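You operate a simulated robot arm through the tools that you are given. There is no shell and no other tool. Be economical: measure what you need, move in short steps, check, and stop when the job is done.

The job below is to be done with a simulated robot arm. You get a single attempt, and the scene is never put back.

JOB
Free the grains lodged in the 63 m small sieve and weigh them.
Fine: tare tray No. 4 on the open balance; use the soft brush, then put the brush back; tip the sieve out into the tray, nest it on the small pan, save. Set down upright: soft brush.
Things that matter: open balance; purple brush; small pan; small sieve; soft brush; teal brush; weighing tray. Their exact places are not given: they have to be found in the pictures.

Only the result counts: the job must be done as asked and must still hold three seconds after the hand-in. Knocking over, shifting, dropping, spilling or breaking anything else fails it.

ROBOT AND FRAMES
A 6-joint arm with a two-finger parallel gripper on a trunk, on a base that drives. Base frame: it is fixed to the floor where the robot stands at the start and does not move with it; the origin is under the middle of the robot, x ahead of it, y to its left, z up. Lengths are in cm, angles in degrees, forces in N, time in s.
With the tool pointing down near the work surface it reaches from about 26 to 80 cm from the robot's upright axis, wherever it stands. Its first joint turns from -166.0 to 166.0 degrees. Places, roughly: open balance [60, -20, 100]; purple brush [75, -175, 100]; teal brush [50, -175, 100]; weighing tray [50, -125, 50]. Payload 3.43 kg.
Tool frame: the origin (TCP) lies between the finger pads and is the grasp point; the fingertips stand 3.4 cm ahead of it; z points along the fingers, y is the line along which they close. The gripper opens to 12.8 cm. The fingers are 2.4 cm wide and 1.2 cm thick; the gripper's body (4.8 by 13 cm) begins 9.6 cm behind the TCP.
Orientation is that of the tool frame in the base frame, as a unit quaternion [w, x, y, z]. With the fingers straight down and closing along the base's y, the tool's x points along the base's -x, its y along +y and its z along -z.

CONTROLS
- The arm moves only by the tool step_arm. Its argument "motion" is a list of rows, each an object of numbers (a shift or turn left out is 0, a gripper value left out holds the last): "hand": the opening, from 0 (shut) to 1 (fully open); "x", "y", "z": the shift along the tool's x, y, z in cm; "rx", "ry", "rz": the turn, a rotation vector about the tool's x, y, z in degrees. In form: [{"hand": .., "x": .., "y": .., "z": .., "rx": .., "ry": .., "rz": ..}, ...]. A call has 1 to 20 rows; each row shifts and turns the commanded pose from where the row before left it, along the tool's axes as they then stand. Rows are played at 5 a second. More than 5 cm and 8.6 degrees between two rows, or a gripper value outside its range, and nothing of the call is played. A pose out of reach is approached as far as the arm can. The call stops where the force on the tool passes 40 N (or 10 N more than at its start, if that is more) or the arm is blocked; 0.2 s more then pass. The fingers move at their own pace (about 4.5 cm/s each) and stop on an object; they squeeze with about 45 N. The grip force told is the motor's: it shows also when the fingers shut on nothing. Time passes only in rows, and 0.2 s behind the last, so rows that do not move let the fingers close. It gives the time, the measured TCP pose, the force on the tool (base axes), the opening and the grip force at its end, in the units of the frame above (readings bear some noise), with the torque about the TCP (base axes, N m) and any sound that the robot's microphone picked up, and new pictures: "views" is both (left out), scene, wrist or none.
- Cameras (640 x 400 px; columns grow to the right, rows downward): "scene" is now at [2.99, 14.22, 152.85]; the picture's right is [-0.28, -0.96, 0.00], its down [-0.57, 0.16, -0.81] and it looks along [0.77, -0.23, -0.59] (base axes); focal length 262 px, centre (320, 200). "wrist" rides on the gripper at [7.6, -1.1, -16] in the tool frame; the picture's right is [0.15, 0.99, 0.00], its down [-0.88, 0.13, -0.46] and it looks along [-0.45, 0.07, 0.89] (tool axes); focal length 234 px, centre (320, 200).
- roll_base(legs): drives the robot by 1 to 6 legs, each [ahead, turn to the left] in cm and degrees, along the robot's own axes; the way and the turn of a leg run together, so that a leg with both is an arc; at most 150 cm and 180 degrees a leg. The arm and the cameras ride along, it lands a little off, and it stops where it bumps. It gives what a move gives, and a new picture of the scene camera.
- pan_tilt(pan, tilt): turns the head with the scene camera to pan (to the left, within 155 degrees either way) and tilt (down, from -29 to 69), counted from straight ahead of the robot. It gives what a move gives, and a new picture of the scene camera.
- locate(camera, pixels): for up to 12 pixels [column, row] of the newest picture of that camera ("zoom" is the newest enlarged one), the place [x, y, z] in the base frame of the surface seen there, good to about 0.2 cm, but the place of the scene camera against the robot may be out by one fixed shift of up to 1.8 cm in any direction. The clock stands still meanwhile.
- enlarge(camera, box): a new picture of the part [left, top, right, bottom] of that camera's present view, enlarged. The clock stands still meanwhile.
- close_job(): hands the job in; it is judged then, once.

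Go step by step. Measure first, check grasps and placings, and put right what went wrong. The budget is 80 turns and 260 pictures, counting those below and the enlarged ones. Unless the task says otherwise, let go and move clear before handing in, and close with one line.

The tools are called after ">>>" as name(argument=value, ...) on one line, values as JSON. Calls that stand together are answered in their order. step_arm: Moves the arm, as the interface text tells. Its arguments: {"type":"object","properties":{"motion":{"type":"array","items":{"type":"object","properties":{"hand":{"type":"number"},"x":{"type":"number"},"y":{"type":"number"},"z":{"type":"number"},"rx":{"type":"number"},"ry":{"type":"number"},"rz":{"type":"number"}}}},"views":{"type":"string","enum":["both","scene","wrist","none"]}},"required":["motion"]} The other tools are called the same way: roll_base (legs) drives the base; pan_tilt (pan, tilt) turns the head that bears the scene camera; locate (camera, pixels) gives the place of the surface under pixels of a picture; enlarge (camera, box) takes an enlarged picture of a part of a camera's view; close_job () hands the job in.

At the start:

```text
t: 0.0
tcp_pos: [36.16, 11.64, 131.21]
tool_rot: [0.001, -0.002, 1.0, -0.001]
wrist_force: [-0.5, -0.2, 0.5]
wrist_torque: [-0.01, -0.02, -0.02]
opening: 12.78
grasp_force: 0.1
robot x, y, heading: [-0.07, 0.3, -0.1]
head pan, tilt: [-16.2, 36.2]
```

scene: 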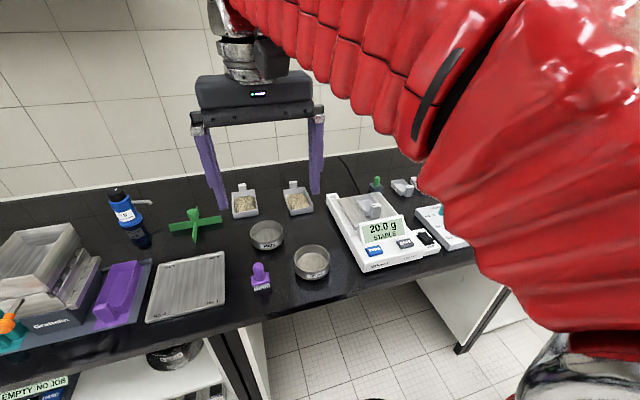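
wrist: 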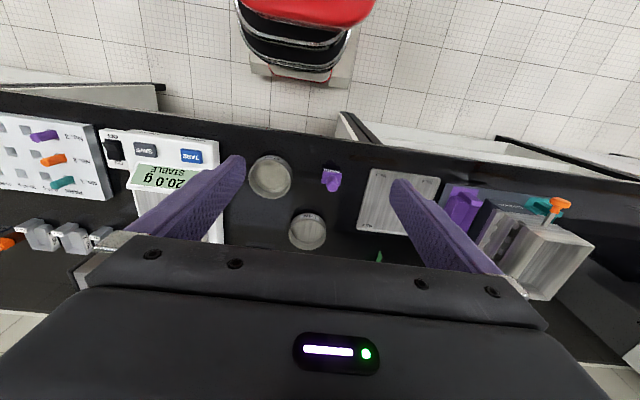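

The pictures show a bench with a balance reading 20.0 g near (385,228), two round vessels at (267,235) and (312,262), and a purple brush-like thing at (260,277). I'll enlarge them to see the details.

>>> enlarge(camera="scene", box=[220, 160, 480, 320])

>>> enlarge(camera="scene", box=[0, 170, 240, 400])

>>> enlarge(camera="wrist", box=[0, 100, 240, 260])

>>> enlarge(camera="wrist", box=[230, 120, 470, 280])

>>> locate(camera="scene", pixels=[[267, 235], [312, 262], [260, 268], [375, 208], [376, 250], [406, 243], [245, 202], [298, 202], [119, 280], [185, 285], [376, 182], [404, 187]])

```text
2.46 times, centred on (350, 240) of scene
```

zoom: 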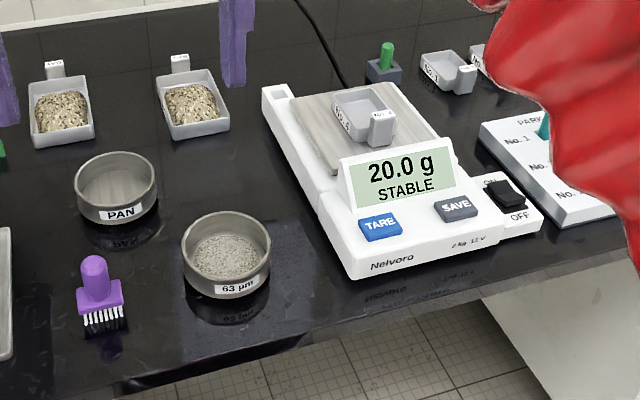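

```text
1.74 times, centred on (120, 285) of scene
```

zoom: 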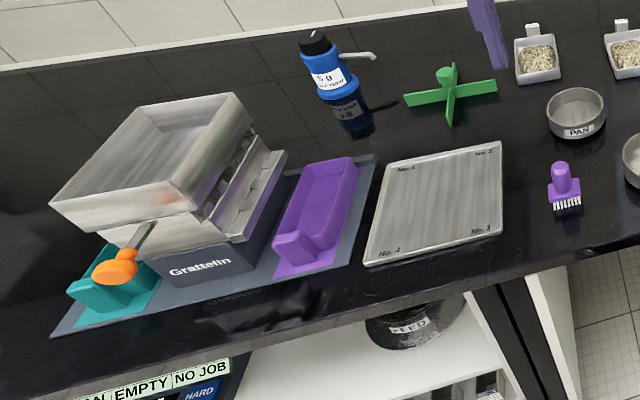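

```text
2.50 times, centred on (120, 180) of wrist
```

zoom: 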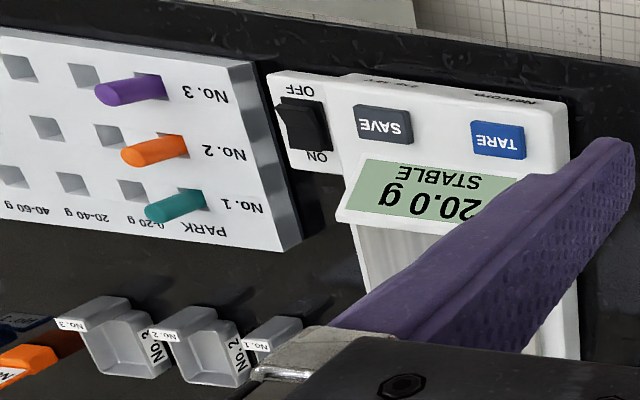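

```text
2.50 times, centred on (350, 200) of wrist
```

zoom: 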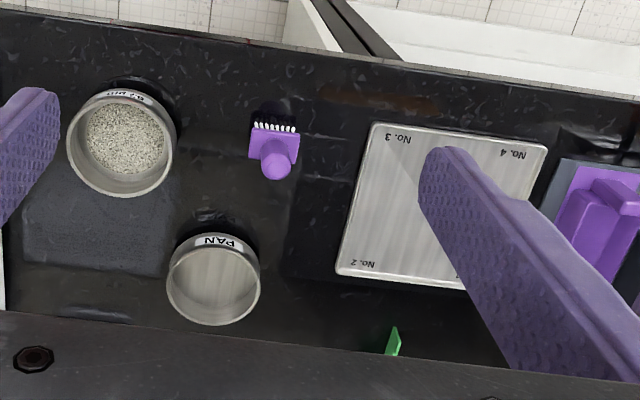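

```text
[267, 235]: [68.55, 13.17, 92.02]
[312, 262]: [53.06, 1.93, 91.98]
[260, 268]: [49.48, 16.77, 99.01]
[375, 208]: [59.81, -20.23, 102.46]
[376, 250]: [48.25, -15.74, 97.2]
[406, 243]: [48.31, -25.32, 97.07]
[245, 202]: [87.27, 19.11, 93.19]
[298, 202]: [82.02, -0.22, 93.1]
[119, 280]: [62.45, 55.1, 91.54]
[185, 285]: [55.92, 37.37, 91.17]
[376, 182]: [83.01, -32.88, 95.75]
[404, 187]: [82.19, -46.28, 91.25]
```

The vessels are labelled "PAN" and "63 µm", and a tray sits on the balance. I'll read the tray label and look to the right, where the brushes and weighing tray are said to be.

>>> enlarge(camera="scene", box=[340, 180, 420, 230])

>>> pan_tilt(pan=-80, tilt=35)

```text
8.00 times, centred on (380, 205) of scene
```

zoom: 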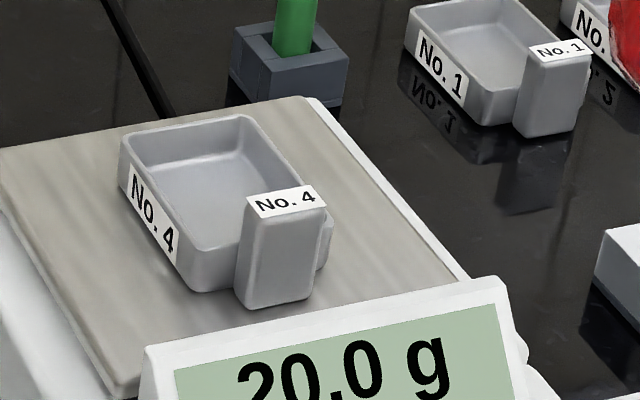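

```text
t: 1.3
tcp_pos: [36.12, 11.64, 131.48]
tool_rot: [0.0, -0.002, 1.0, -0.001]
wrist_force: [0.0, -1.3, 0.5]
wrist_torque: [0.02, 0.03, 0.02]
opening: 12.79
grasp_force: 0.0
robot x, y, heading: [-0.03, 0.3, -0.1]
head pan, tilt: [-80.0, 35.0]
```

scene: 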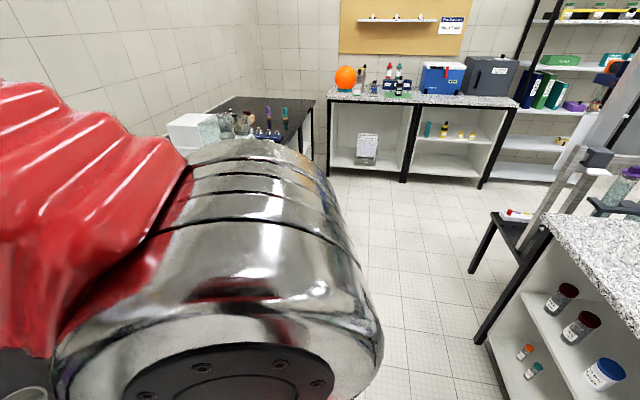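

Tray No. 4 already sits on the balance. Next I'll enlarge the far right table at (260,115), where the other brushes may stand.

>>> enlarge(camera="scene", box=[160, 85, 340, 165])

>>> enlarge(camera="scene", box=[320, 0, 520, 180])

>>> locate(camera="scene", pixels=[[268, 112], [285, 112], [265, 133], [230, 120], [190, 125], [368, 150]])

```text
3.56 times, centred on (250, 125) of scene
```

zoom: 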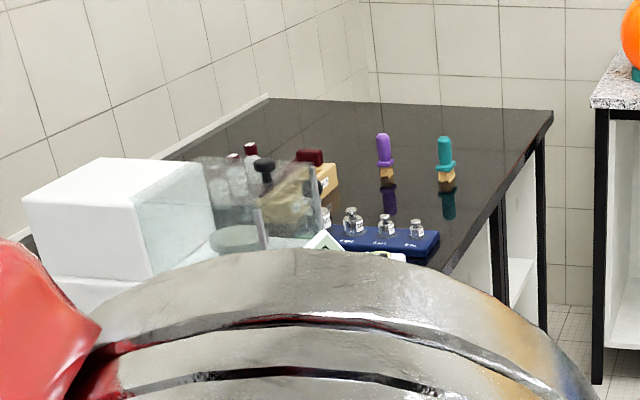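

```text
2.22 times, centred on (420, 90) of scene
```

zoom: 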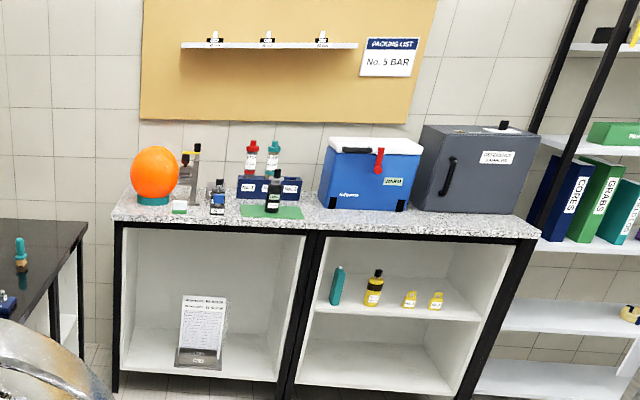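

```text
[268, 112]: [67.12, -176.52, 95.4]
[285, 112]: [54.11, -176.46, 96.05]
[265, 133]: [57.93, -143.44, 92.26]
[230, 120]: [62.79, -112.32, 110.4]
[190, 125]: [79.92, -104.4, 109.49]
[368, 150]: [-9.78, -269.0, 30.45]
```

The far table at (268,112) and (285,112) holds a purple and a teal brush with tan bristles, while the near bench has a third, purple brush with white bristles. I'll locate the obstacles for the drive and look at the floor and the other sides.

>>> locate(camera="scene", pixels=[[545, 222], [475, 340], [472, 270], [492, 216], [400, 300], [330, 165], [602, 155], [310, 185]])

>>> pan_tilt(pan=-140, tilt=35)

>>> pan_tilt(pan=60, tilt=40)

>>> pan_tilt(pan=130, tilt=30)

>>> pan_tilt(pan=8, tilt=62)

```text
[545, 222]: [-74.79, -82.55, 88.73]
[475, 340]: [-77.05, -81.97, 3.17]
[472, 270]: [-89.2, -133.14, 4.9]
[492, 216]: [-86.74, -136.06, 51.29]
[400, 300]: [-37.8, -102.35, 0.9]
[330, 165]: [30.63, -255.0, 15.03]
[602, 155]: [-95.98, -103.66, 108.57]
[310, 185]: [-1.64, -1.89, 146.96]
```

```text
t: 2.6
tcp_pos: [36.06, 11.57, 131.41]
tool_rot: [0.0, -0.002, 1.0, -0.001]
wrist_force: [0.5, -0.2, -0.3]
wrist_torque: [0.04, 0.0, -0.04]
opening: 12.8
grasp_force: 0.1
robot x, y, heading: [0.09, 0.28, -0.4]
head pan, tilt: [-140.0, 35.0]
```

scene: 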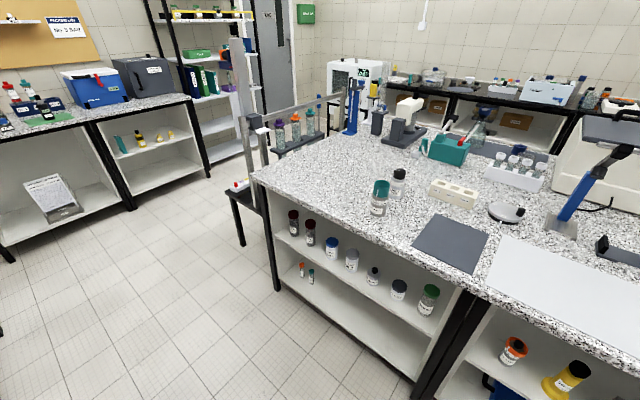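

```text
t: 5.6
tcp_pos: [36.13, 11.66, 131.32]
tool_rot: [0.0, -0.002, 1.0, -0.001]
wrist_force: [0.0, -0.4, 0.3]
wrist_torque: [0.0, 0.01, 0.01]
opening: 12.81
grasp_force: 0.1
robot x, y, heading: [0.31, 0.12, -0.0]
head pan, tilt: [60.0, 40.0]
```

scene: 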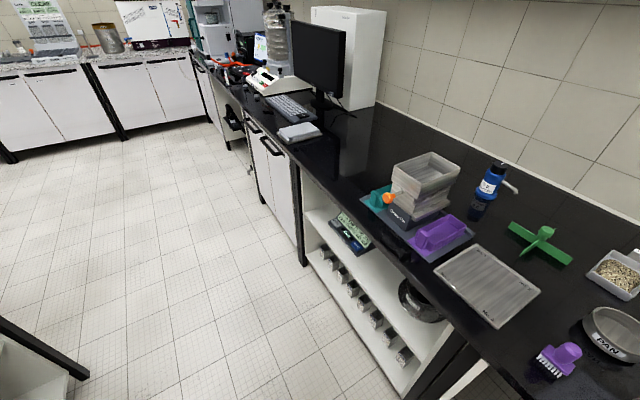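

```text
t: 7.0
tcp_pos: [36.0, 11.56, 131.41]
tool_rot: [0.0, -0.002, 1.0, 0.0]
wrist_force: [0.0, 0.3, 0.9]
wrist_torque: [0.02, -0.07, 0.0]
opening: 12.82
grasp_force: 0.0
robot x, y, heading: [0.15, 0.27, -0.3]
head pan, tilt: [130.0, 30.0]
```

scene: 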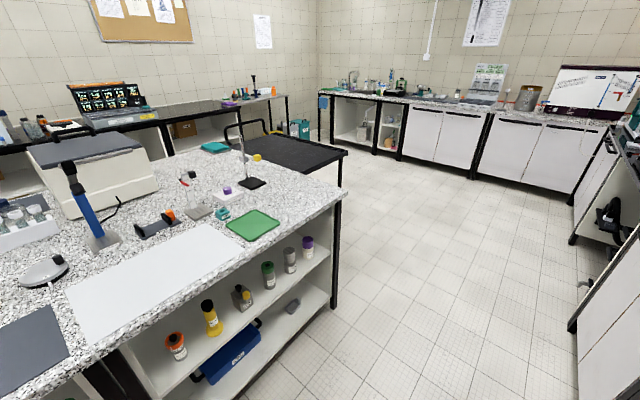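

```text
t: 9.0
tcp_pos: [36.19, 11.7, 131.45]
tool_rot: [0.0, -0.002, 1.0, -0.001]
wrist_force: [0.3, -0.5, 0.0]
wrist_torque: [-0.02, -0.03, 0.05]
opening: 12.81
grasp_force: 0.1
robot x, y, heading: [-0.24, 0.28, -0.0]
head pan, tilt: [8.0, 62.0]
```

scene: 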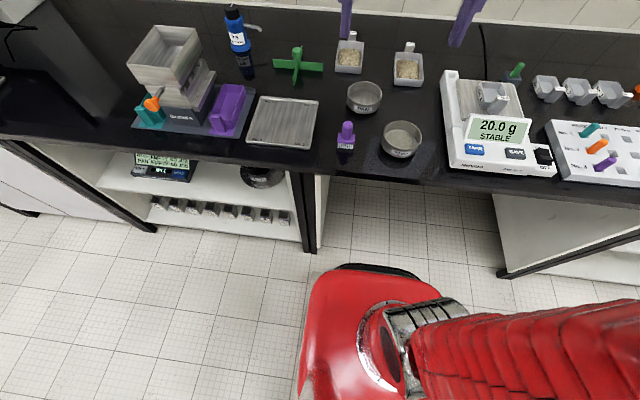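

The near bench is clear to work at: PAN at (364,95), 63 µm sieve at (401,137), white-bristled purple brush at (345,135). Before choosing a brush or tray I'll drive right to view the second bench.

>>> roll_base(legs=[[-8, 0], [0, -88], [75, 0]])

>>> pan_tilt(pan=45, tilt=38)

```text
t: 20.4
tcp_pos: [7.51, -110.43, 131.38]
tool_rot: [0.0, 0.694, 0.72, -0.001]
wrist_force: [-0.1, 0.1, -0.4]
wrist_torque: [0.0, -0.01, 0.0]
opening: 12.82
grasp_force: 0.0
robot x, y, heading: [-4.76, -75.19, -88.4]
head pan, tilt: [8.0, 62.0]
```

scene: 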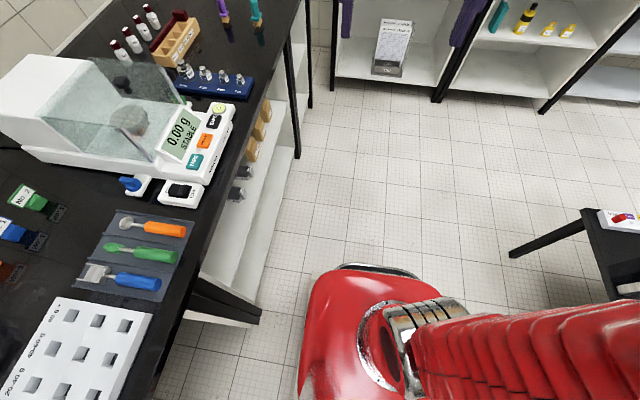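

```text
t: 21.5
tcp_pos: [7.42, -110.6, 131.4]
tool_rot: [0.0, 0.695, 0.719, 0.0]
wrist_force: [-0.4, -1.0, -0.6]
wrist_torque: [0.01, 0.01, -0.01]
opening: 12.77
grasp_force: 0.1
robot x, y, heading: [-4.85, -74.79, -88.7]
head pan, tilt: [45.0, 38.0]
```

scene: 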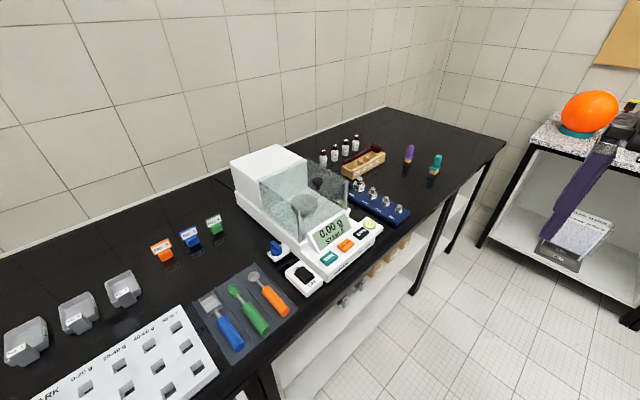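

>>> enlarge(camera="scene", box=[385, 130, 465, 190])

>>> enlarge(camera="scene", box=[280, 210, 440, 340])

>>> locate(camera="scene", pixels=[[376, 268], [345, 295], [357, 289], [405, 247], [409, 152], [435, 163]])

>>> pan_tilt(pan=20, tilt=55)

```text
6.67 times, centred on (425, 160) of scene
```

zoom: 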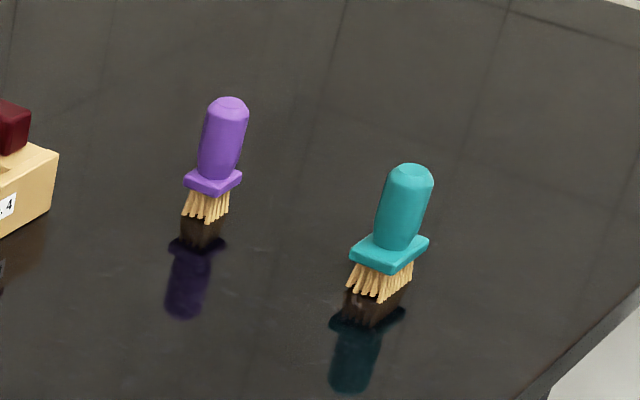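

```text
3.08 times, centred on (360, 275) of scene
```

zoom: 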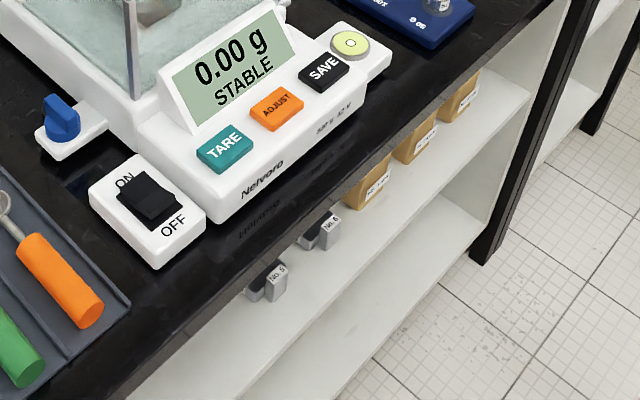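

```text
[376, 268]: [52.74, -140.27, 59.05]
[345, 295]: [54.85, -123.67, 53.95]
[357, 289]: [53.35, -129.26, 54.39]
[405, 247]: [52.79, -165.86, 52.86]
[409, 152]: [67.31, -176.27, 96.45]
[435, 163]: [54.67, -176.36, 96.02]
```

```text
t: 22.4
tcp_pos: [7.44, -110.57, 131.4]
tool_rot: [-0.001, 0.694, 0.72, 0.0]
wrist_force: [-0.7, 0.1, 0.2]
wrist_torque: [0.03, 0.04, -0.02]
opening: 12.81
grasp_force: 0.1
robot x, y, heading: [-5.03, -74.87, -88.4]
head pan, tilt: [20.0, 55.0]
```

scene: 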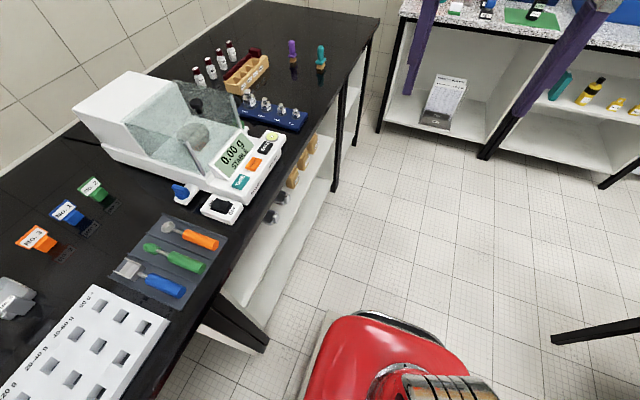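

The shelf under this bench holds trays No. 5 and No. 6 (decoys), and the purple and teal brushes both have coarse tan bristles. I'll check the tools on the mat and the notice at (443,100) for hints on which brush is soft.

>>> enlarge(camera="scene", box=[100, 205, 240, 305])

>>> enlarge(camera="scene", box=[415, 65, 475, 135])

>>> enlarge(camera="scene", box=[275, 30, 335, 80])

>>> pan_tilt(pan=10, tilt=10)

```text
4.00 times, centred on (170, 255) of scene
```

zoom: 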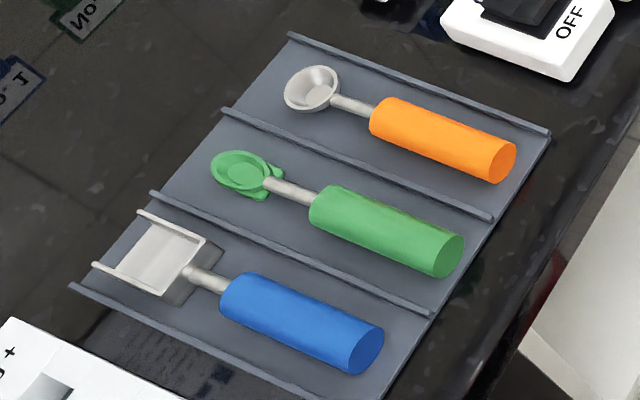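

```text
5.71 times, centred on (445, 100) of scene
```

zoom: 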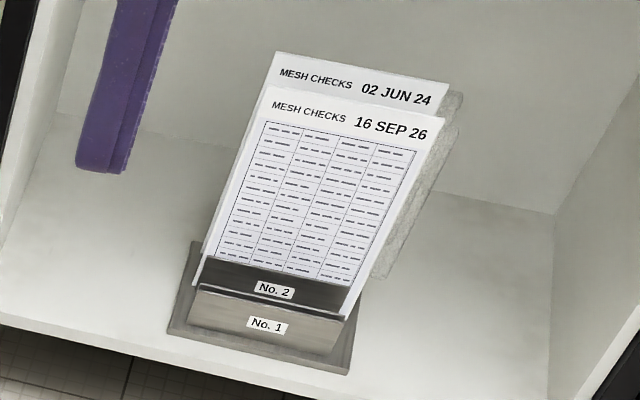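

```text
8.00 times, centred on (305, 55) of scene
```

zoom: 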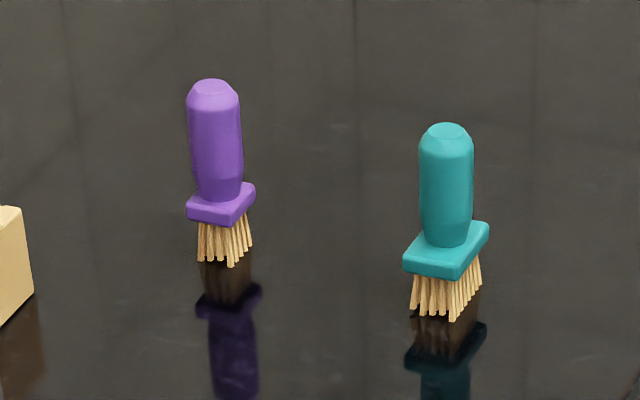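

```text
t: 23.5
tcp_pos: [7.41, -110.63, 131.45]
tool_rot: [0.0, 0.695, 0.719, 0.0]
wrist_force: [-0.2, 0.7, -0.2]
wrist_torque: [-0.02, -0.01, 0.01]
opening: 12.79
grasp_force: 0.1
robot x, y, heading: [-4.39, -75.0, -88.2]
head pan, tilt: [10.0, 10.0]
```

scene: 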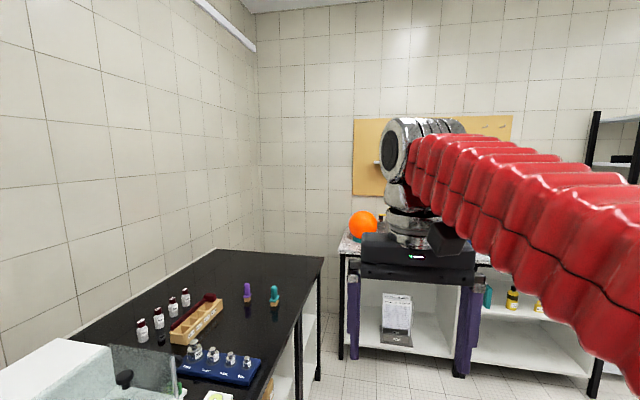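

The white-bristled brush on the first bench is the one distinct from the "purple" and "teal" brushes, so it is the soft brush. I'll drive back to the first bench.

>>> roll_base(legs=[[-75, 0], [0, 88.3], [7, 0]])

>>> pan_tilt(pan=-5, tilt=52)

```text
t: 34.9
tcp_pos: [36.35, 10.32, 131.5]
tool_rot: [0.0, -0.001, 1.0, -0.002]
wrist_force: [0.6, 0.4, 0.6]
wrist_torque: [0.0, -0.02, -0.05]
opening: 12.79
grasp_force: 0.0
robot x, y, heading: [-0.1, -3.89, 0.1]
head pan, tilt: [10.0, 10.0]
```

scene: 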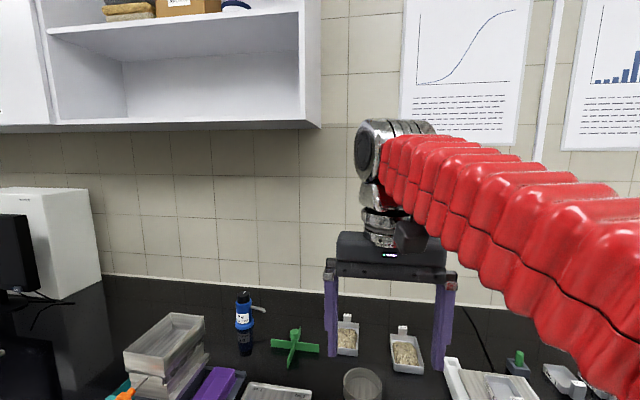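

```text
t: 35.9
tcp_pos: [36.48, 10.32, 131.42]
tool_rot: [0.001, -0.001, 1.0, -0.001]
wrist_force: [0.1, -0.3, 0.4]
wrist_torque: [-0.01, 0.0, 0.0]
opening: 12.82
grasp_force: 0.1
robot x, y, heading: [0.38, -3.73, -0.5]
head pan, tilt: [-5.0, 52.0]
```

scene: 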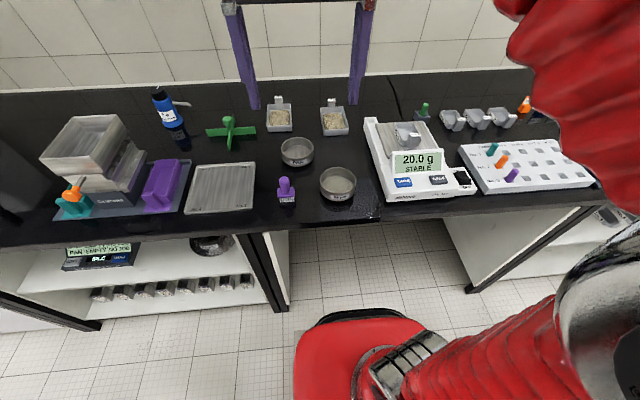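

The robot is back. I'll locate the TARE button, brush and sieve with both cameras to work out the scene camera's fixed shift.

>>> step_arm(motion=[{"hand": 1, "x": 0, "y": -4}, {"y": -4}, {"y": -4}], views="wrist")

>>> enlarge(camera="wrist", box=[120, 90, 520, 290])

>>> enlarge(camera="scene", box=[250, 90, 490, 230])

```text
t: 36.7
tcp_pos: [36.51, -1.83, 131.6]
tool_rot: [0.0, -0.002, 1.0, -0.001]
wrist_force: [-0.6, 0.0, 0.4]
wrist_torque: [0.0, 0.04, 0.0]
opening: 12.83
grasp_force: 0.2
robot x, y, heading: [0.25, -3.36, 0.1]
head pan, tilt: [-5.0, 52.0]
```

wrist: 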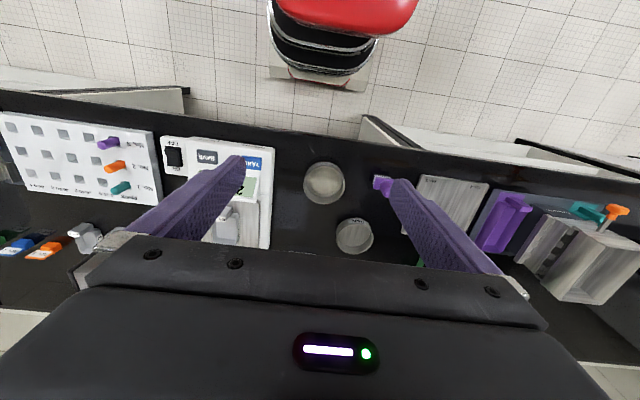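

```text
1.60 times, centred on (320, 190) of wrist
```

zoom: 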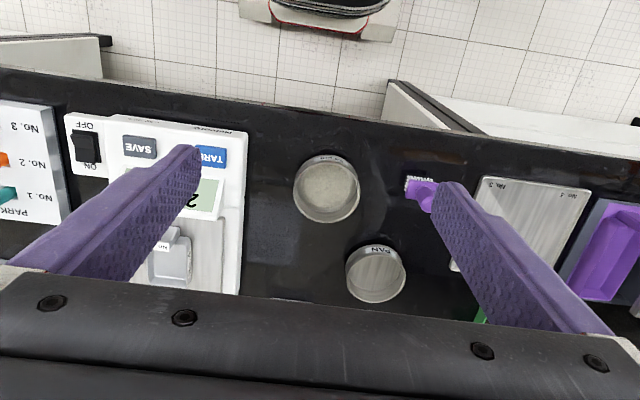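

```text
2.67 times, centred on (370, 160) of scene
```

zoom: 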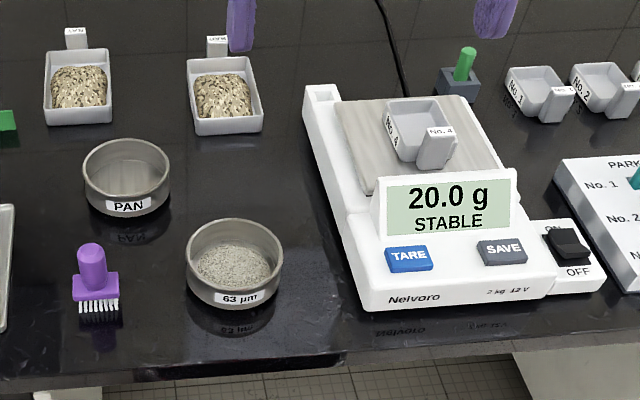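

I'll locate matching points in the scene zoom and in the wrist picture.

>>> locate(camera="zoom", pixels=[[408, 258], [503, 249], [91, 256], [97, 288], [127, 175], [235, 265], [83, 178], [170, 175], [187, 263], [283, 260], [437, 150], [413, 130]])

>>> locate(camera="wrist", pixels=[[253, 164], [207, 158], [383, 185], [323, 184], [354, 236], [304, 183], [344, 184], [337, 236], [374, 236], [167, 156], [225, 213], [228, 228]])

```text
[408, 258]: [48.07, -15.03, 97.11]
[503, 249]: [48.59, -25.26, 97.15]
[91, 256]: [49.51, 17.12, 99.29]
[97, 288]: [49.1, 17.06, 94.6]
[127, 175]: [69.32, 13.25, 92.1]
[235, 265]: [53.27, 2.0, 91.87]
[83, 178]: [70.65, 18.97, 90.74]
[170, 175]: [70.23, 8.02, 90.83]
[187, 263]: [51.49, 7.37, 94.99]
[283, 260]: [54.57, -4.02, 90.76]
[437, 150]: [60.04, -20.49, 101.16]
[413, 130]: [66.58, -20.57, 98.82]
```

```text
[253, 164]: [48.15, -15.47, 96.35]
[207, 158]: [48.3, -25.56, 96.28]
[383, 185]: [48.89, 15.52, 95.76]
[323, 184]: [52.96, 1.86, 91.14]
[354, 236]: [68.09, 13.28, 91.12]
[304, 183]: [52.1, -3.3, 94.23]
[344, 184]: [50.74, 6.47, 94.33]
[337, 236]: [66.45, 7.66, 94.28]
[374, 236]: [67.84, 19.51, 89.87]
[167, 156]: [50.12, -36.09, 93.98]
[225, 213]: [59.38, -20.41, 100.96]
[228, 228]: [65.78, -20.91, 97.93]
```

The wrist camera puts TARE at about (48.15,-15.4,96.3), and the scene camera reads about 0.8 cm too high. I'll shut the gripper, go over TARE and stop short of it.

>>> step_arm(motion=[{"hand": 0, "x": -2.9, "y": -3.35}, {"x": -2.9, "y": -3.35}, {"x": -2.9, "y": -3.35}, {"x": -2.9, "y": -3.35}, {"z": 4.5}, {"z": 4.5}, {"z": 4.5}, {"z": 4.5}, {"z": 4.5}, {"z": 4.5}, {}, {}])

>>> enlarge(camera="scene", box=[340, 90, 500, 220])

```text
t: 39.3
tcp_pos: [48.41, -15.09, 104.65]
tool_rot: [0.0, -0.001, 1.0, 0.0]
wrist_force: [-0.6, -0.1, 0.8]
wrist_torque: [-0.01, -0.01, -0.04]
opening: 0.02
grasp_force: 33.1
robot x, y, heading: [0.59, -3.79, -0.0]
head pan, tilt: [-5.0, 52.0]
```

scene: 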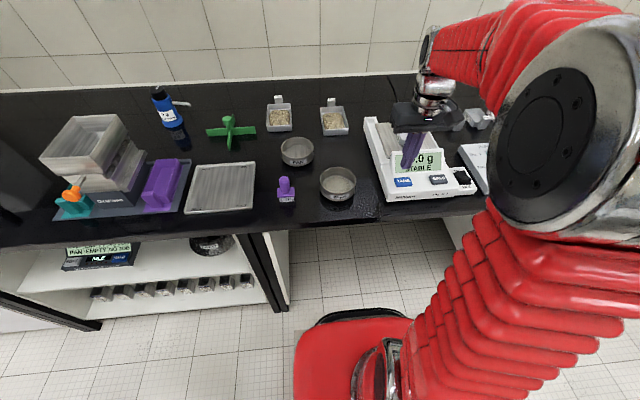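
wrist: 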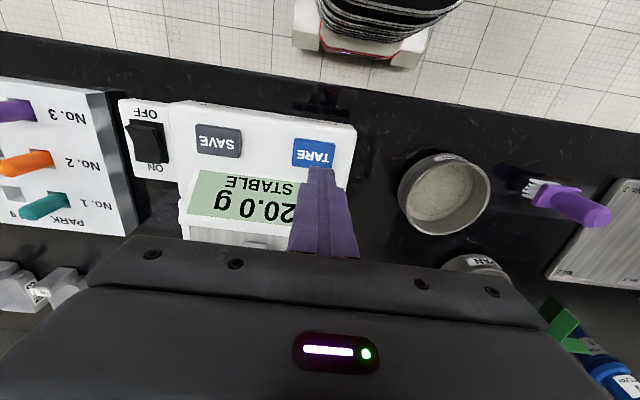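

```text
3.08 times, centred on (420, 155) of scene
```

zoom: 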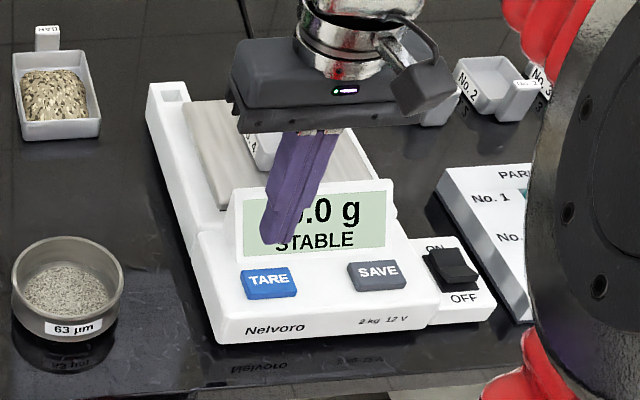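

The fingers now hang just above TARE (wrist picture, button at (314,153)). I'll remeasure the button and display edge with the wrist camera.

>>> locate(camera="wrist", pixels=[[314, 153], [296, 145], [334, 160], [313, 142], [316, 164], [240, 172], [320, 172], [219, 140], [200, 132]])

```text
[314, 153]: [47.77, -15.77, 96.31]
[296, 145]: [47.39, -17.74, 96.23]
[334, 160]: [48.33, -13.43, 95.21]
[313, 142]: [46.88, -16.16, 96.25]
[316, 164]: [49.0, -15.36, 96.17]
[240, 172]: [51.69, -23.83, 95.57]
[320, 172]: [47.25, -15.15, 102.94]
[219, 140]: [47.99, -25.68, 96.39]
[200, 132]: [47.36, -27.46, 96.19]
```

TARE centre is about (47.85,-15.6,96.3). I'll align and press down in small steps, then lift.

>>> step_arm(motion=[{"x": 0.5, "y": -0.5}, {"z": 2.5}, {"z": 1.5}, {"z": 0.5}, {"z": 0.4}, {"z": 0.3}, {"z": 0.2}, {}, {"z": -2}, {"z": -3}])

>>> enlarge(camera="scene", box=[340, 90, 500, 220])

```text
t: 41.5
tcp_pos: [47.79, -15.75, 104.17]
tool_rot: [0.0, -0.002, 1.0, -0.001]
wrist_force: [0.2, -0.9, 0.0]
wrist_torque: [-0.02, 0.02, -0.01]
opening: 0.0
grasp_force: 33.0
robot x, y, heading: [0.19, -4.18, -0.0]
head pan, tilt: [-5.0, 52.0]
heard: click
```

scene: 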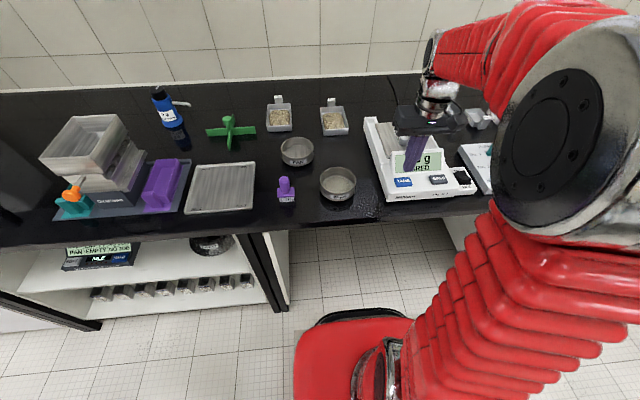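
wrist: 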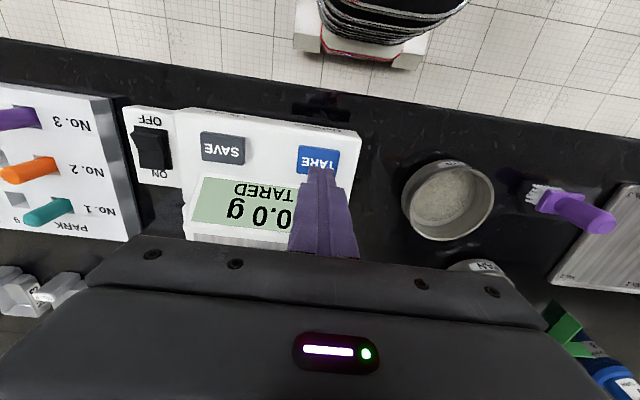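

```text
3.08 times, centred on (420, 155) of scene
```

zoom: 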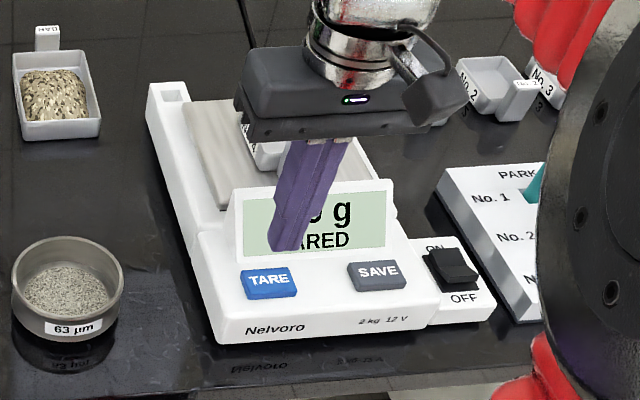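

The balance shows 0.0 g TARED. Next I'll rise and move to above the white-bristled brush, opening the gripper part-way.

>>> step_arm(motion=[{"z": -4.5}, {"z": -4.5}, {"hand": 0.45, "y": 4.6}, {"y": 4.6}, {"y": 4.6}, {"y": 4.6}, {"y": 4.6}, {"y": 4.6}, {"y": 4.4, "x": -1}, {}])

>>> enlarge(camera="wrist", box=[220, 80, 420, 205])

>>> enlarge(camera="scene", box=[250, 130, 370, 210])

```text
t: 43.7
tcp_pos: [48.64, 16.74, 113.3]
tool_rot: [0.0, -0.001, 1.0, -0.001]
wrist_force: [-0.1, -0.4, 0.8]
wrist_torque: [0.0, -0.01, 0.0]
opening: 5.77
grasp_force: 0.1
robot x, y, heading: [0.19, -3.66, 0.2]
head pan, tilt: [-5.0, 52.0]
```

scene: 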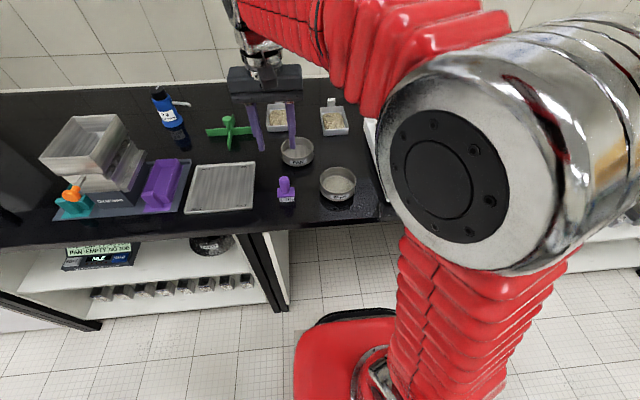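
wrist: 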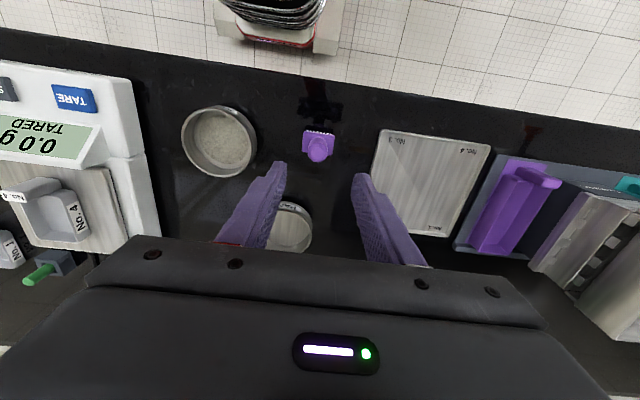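

```text
3.20 times, centred on (320, 142) of wrist
```

zoom: 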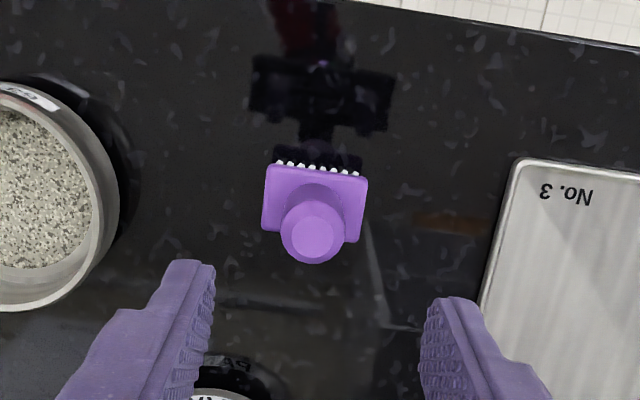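

```text
5.00 times, centred on (310, 170) of scene
```

zoom: 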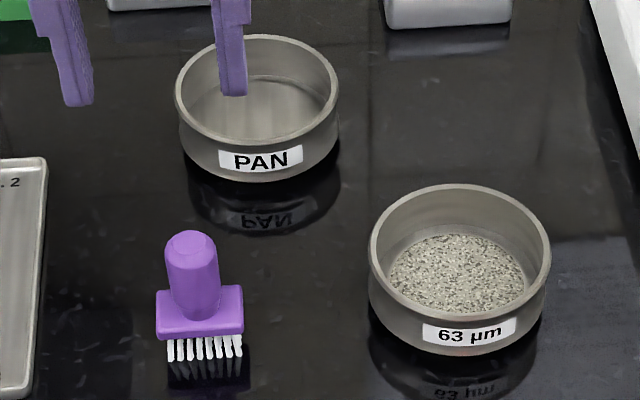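

The brush handle top is at wrist (318,152). I'll measure the handle, its head, the bench, and the rims of the sieve and pan.

>>> locate(camera="wrist", pixels=[[318, 152], [305, 135], [334, 137], [319, 134], [332, 154], [342, 165], [218, 138], [187, 137], [252, 140], [215, 107], [209, 176], [300, 215]])

>>> locate(camera="zoom", pixels=[[190, 240], [200, 298], [205, 325], [203, 350], [460, 187], [460, 317], [372, 245], [549, 250], [457, 265], [257, 40], [257, 142], [257, 100]])

```text
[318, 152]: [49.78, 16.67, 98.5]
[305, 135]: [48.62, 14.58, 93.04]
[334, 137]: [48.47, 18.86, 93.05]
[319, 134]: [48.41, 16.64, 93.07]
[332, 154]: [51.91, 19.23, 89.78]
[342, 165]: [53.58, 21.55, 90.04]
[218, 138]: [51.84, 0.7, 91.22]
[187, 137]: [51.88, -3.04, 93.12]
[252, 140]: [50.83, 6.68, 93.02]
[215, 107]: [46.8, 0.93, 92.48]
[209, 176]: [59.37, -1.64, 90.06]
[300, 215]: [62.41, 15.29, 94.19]
```

```text
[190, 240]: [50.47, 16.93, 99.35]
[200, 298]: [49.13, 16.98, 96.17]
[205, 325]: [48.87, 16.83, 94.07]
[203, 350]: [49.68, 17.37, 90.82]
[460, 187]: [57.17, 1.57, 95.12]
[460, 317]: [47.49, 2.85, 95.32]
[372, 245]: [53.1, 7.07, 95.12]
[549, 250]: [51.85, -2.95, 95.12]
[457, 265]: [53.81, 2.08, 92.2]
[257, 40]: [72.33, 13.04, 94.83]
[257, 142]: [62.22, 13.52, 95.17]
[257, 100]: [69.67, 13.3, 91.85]
```

The bench top is at z 90; the handle spans z 93–98.5 at (49.8,16.7). I'll descend so the tips stop just above the brush head and close along y.

>>> step_arm(motion=[{"x": -1.1, "z": 4}, {"z": 4}, {"z": 4}, {"z": 2.5}, {"z": 1.7}, {}, {"hand": 0}, {}, {}, {}, {}])

>>> enlarge(camera="scene", box=[250, 130, 370, 210])

```text
t: 46.1
tcp_pos: [49.66, 16.48, 96.88]
tool_rot: [0.0, -0.002, 1.0, -0.001]
wrist_force: [1.0, 1.1, 1.8]
wrist_torque: [0.15, 0.0, -0.01]
opening: 2.64
grasp_force: 44.8
robot x, y, heading: [0.4, -4.11, 0.0]
head pan, tilt: [-5.0, 52.0]
```

scene: 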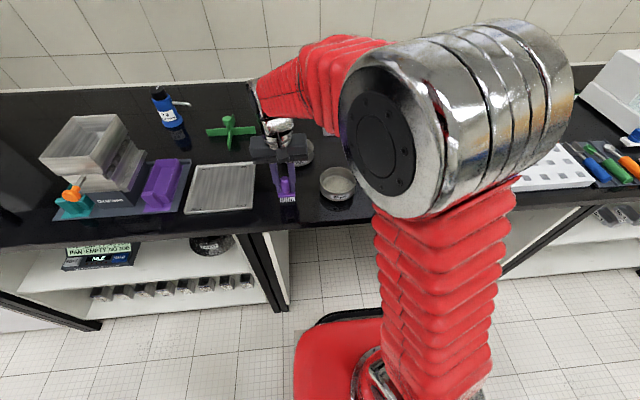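
wrist: 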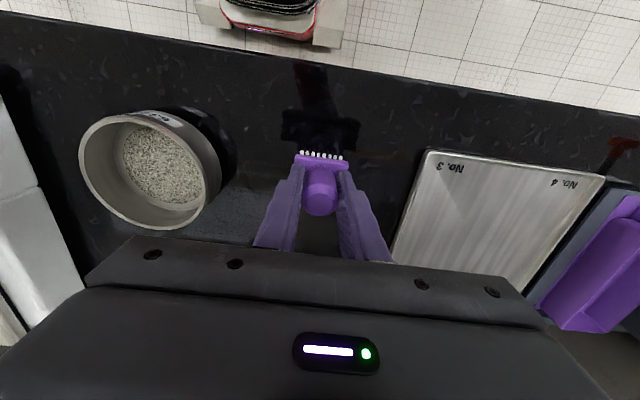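

```text
5.00 times, centred on (310, 170) of scene
```

zoom: 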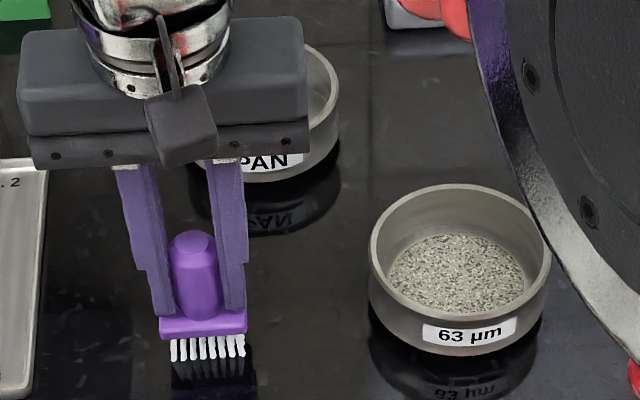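

The brush is held (opening 2.64, 45 N) with its bristle tips 6.9 cm below the TCP. I'll lift it clear, carry it over the sieve centre at about (52.2,1.9), and look before brushing.

>>> step_arm(motion=[{"hand": 0, "z": -4}, {"z": -4}, {"y": -4.8}, {"y": -4.8, "x": -1.2}, {"y": -4.8, "x": -1.2}, {}])

>>> enlarge(camera="wrist", box=[220, 80, 420, 205])

>>> locate(camera="zoom", pixels=[[240, 40], [225, 60], [220, 100], [320, 100], [420, 100], [320, 40], [320, 160], [320, 200]])

```text
t: 47.5
tcp_pos: [52.22, 2.1, 105.06]
tool_rot: [0.001, -0.003, 1.0, -0.001]
wrist_force: [-1.5, -0.3, -1.0]
wrist_torque: [0.01, -0.02, 0.03]
opening: 2.66
grasp_force: 44.9
robot x, y, heading: [0.17, -4.05, 0.1]
head pan, tilt: [-5.0, 52.0]
```

scene: 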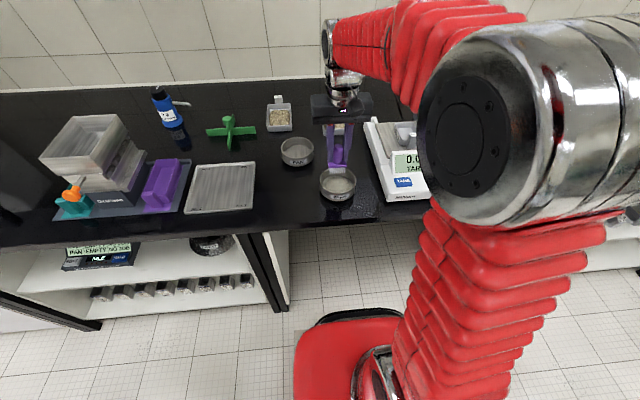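
wrist: 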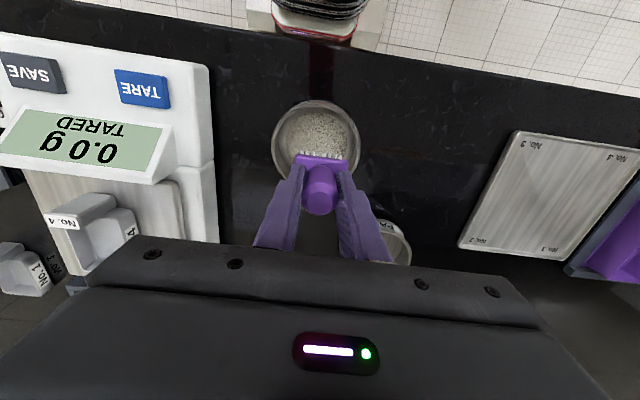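

```text
3.20 times, centred on (320, 142) of wrist
```

zoom: 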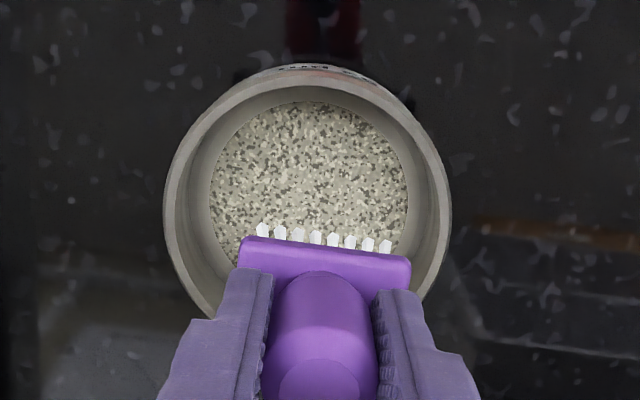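

```text
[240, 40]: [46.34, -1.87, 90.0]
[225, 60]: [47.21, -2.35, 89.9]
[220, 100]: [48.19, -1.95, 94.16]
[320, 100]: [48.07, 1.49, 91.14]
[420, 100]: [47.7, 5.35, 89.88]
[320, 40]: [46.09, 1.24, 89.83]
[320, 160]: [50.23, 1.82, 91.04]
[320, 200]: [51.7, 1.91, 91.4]
```

I'll find the rim's edges to fix the sieve centre before going inside.

>>> locate(camera="zoom", pixels=[[170, 220], [173, 190], [445, 215], [447, 190], [190, 140], [420, 140], [300, 75], [300, 82], [225, 100], [390, 105], [310, 110], [214, 190]])

>>> enlarge(camera="scene", box=[290, 130, 390, 210])

```text
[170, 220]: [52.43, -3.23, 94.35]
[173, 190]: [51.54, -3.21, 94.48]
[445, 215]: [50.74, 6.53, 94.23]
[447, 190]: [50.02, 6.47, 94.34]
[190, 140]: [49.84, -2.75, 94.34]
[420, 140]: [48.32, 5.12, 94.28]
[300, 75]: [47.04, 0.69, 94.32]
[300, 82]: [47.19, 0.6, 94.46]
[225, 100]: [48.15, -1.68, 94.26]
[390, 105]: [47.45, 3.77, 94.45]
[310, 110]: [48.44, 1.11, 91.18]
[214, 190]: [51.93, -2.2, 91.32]
```

```text
5.00 times, centred on (340, 170) of scene
```

zoom: 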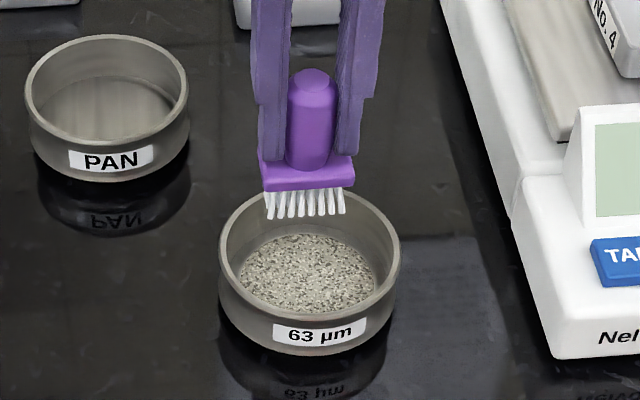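

The sieve centre is about (51.95,1.65), rim z 94.3, mesh z about 91.1. I'll lower the brush to touch the mesh gently.

>>> step_arm(motion=[{"x": 0.27, "y": -0.55, "z": 3}, {"z": 2.5}, {"z": 0.8}, {"z": 0.4}, {"z": 0.3}, {}], views="both")

>>> enlarge(camera="scene", box=[290, 130, 390, 210])

```text
t: 48.9
tcp_pos: [52.05, 1.37, 98.15]
tool_rot: [0.004, -0.002, 1.0, -0.001]
wrist_force: [5.3, -0.3, 34.9]
wrist_torque: [0.4, -0.35, -0.03]
opening: 2.65
grasp_force: 44.8
robot x, y, heading: [0.38, -4.27, 0.1]
head pan, tilt: [-5.0, 52.0]
```

scene: 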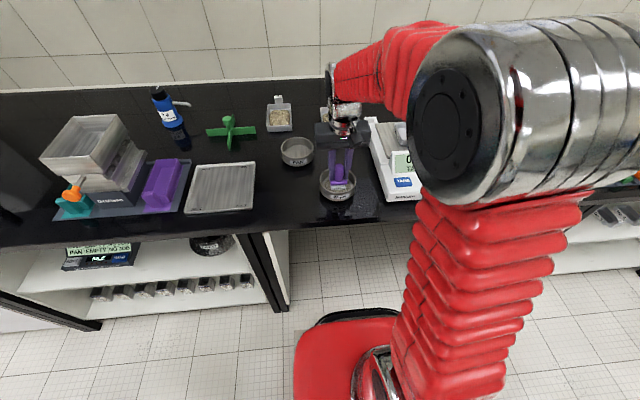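
wrist: 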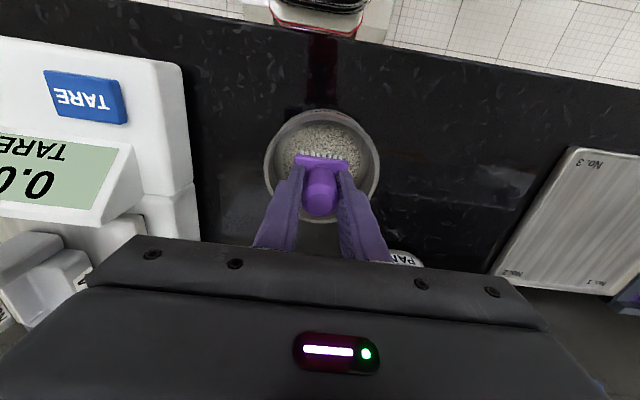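

```text
5.00 times, centred on (340, 170) of scene
```

zoom: 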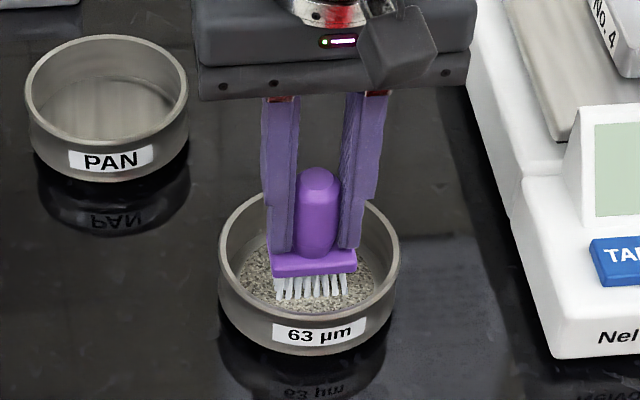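

The bristles touch at z 98.15 with 35 N, too hard. I'll ease off a little and test one short stroke.

>>> step_arm(motion=[{"z": -0.08}, {"x": 0.8}, {"x": 0.8}, {"x": -0.8}, {"x": -0.8}], views="none")

```text
t: 50.1
tcp_pos: [51.8, 1.39, 97.94]
tool_rot: [-0.001, -0.001, 1.0, -0.001]
wrist_force: [-0.4, 0.3, -0.5]
wrist_torque: [-0.04, -0.01, -0.01]
opening: 2.63
grasp_force: 44.9
robot x, y, heading: [0.17, -4.07, 0.1]
head pan, tilt: [-5.0, 52.0]
```

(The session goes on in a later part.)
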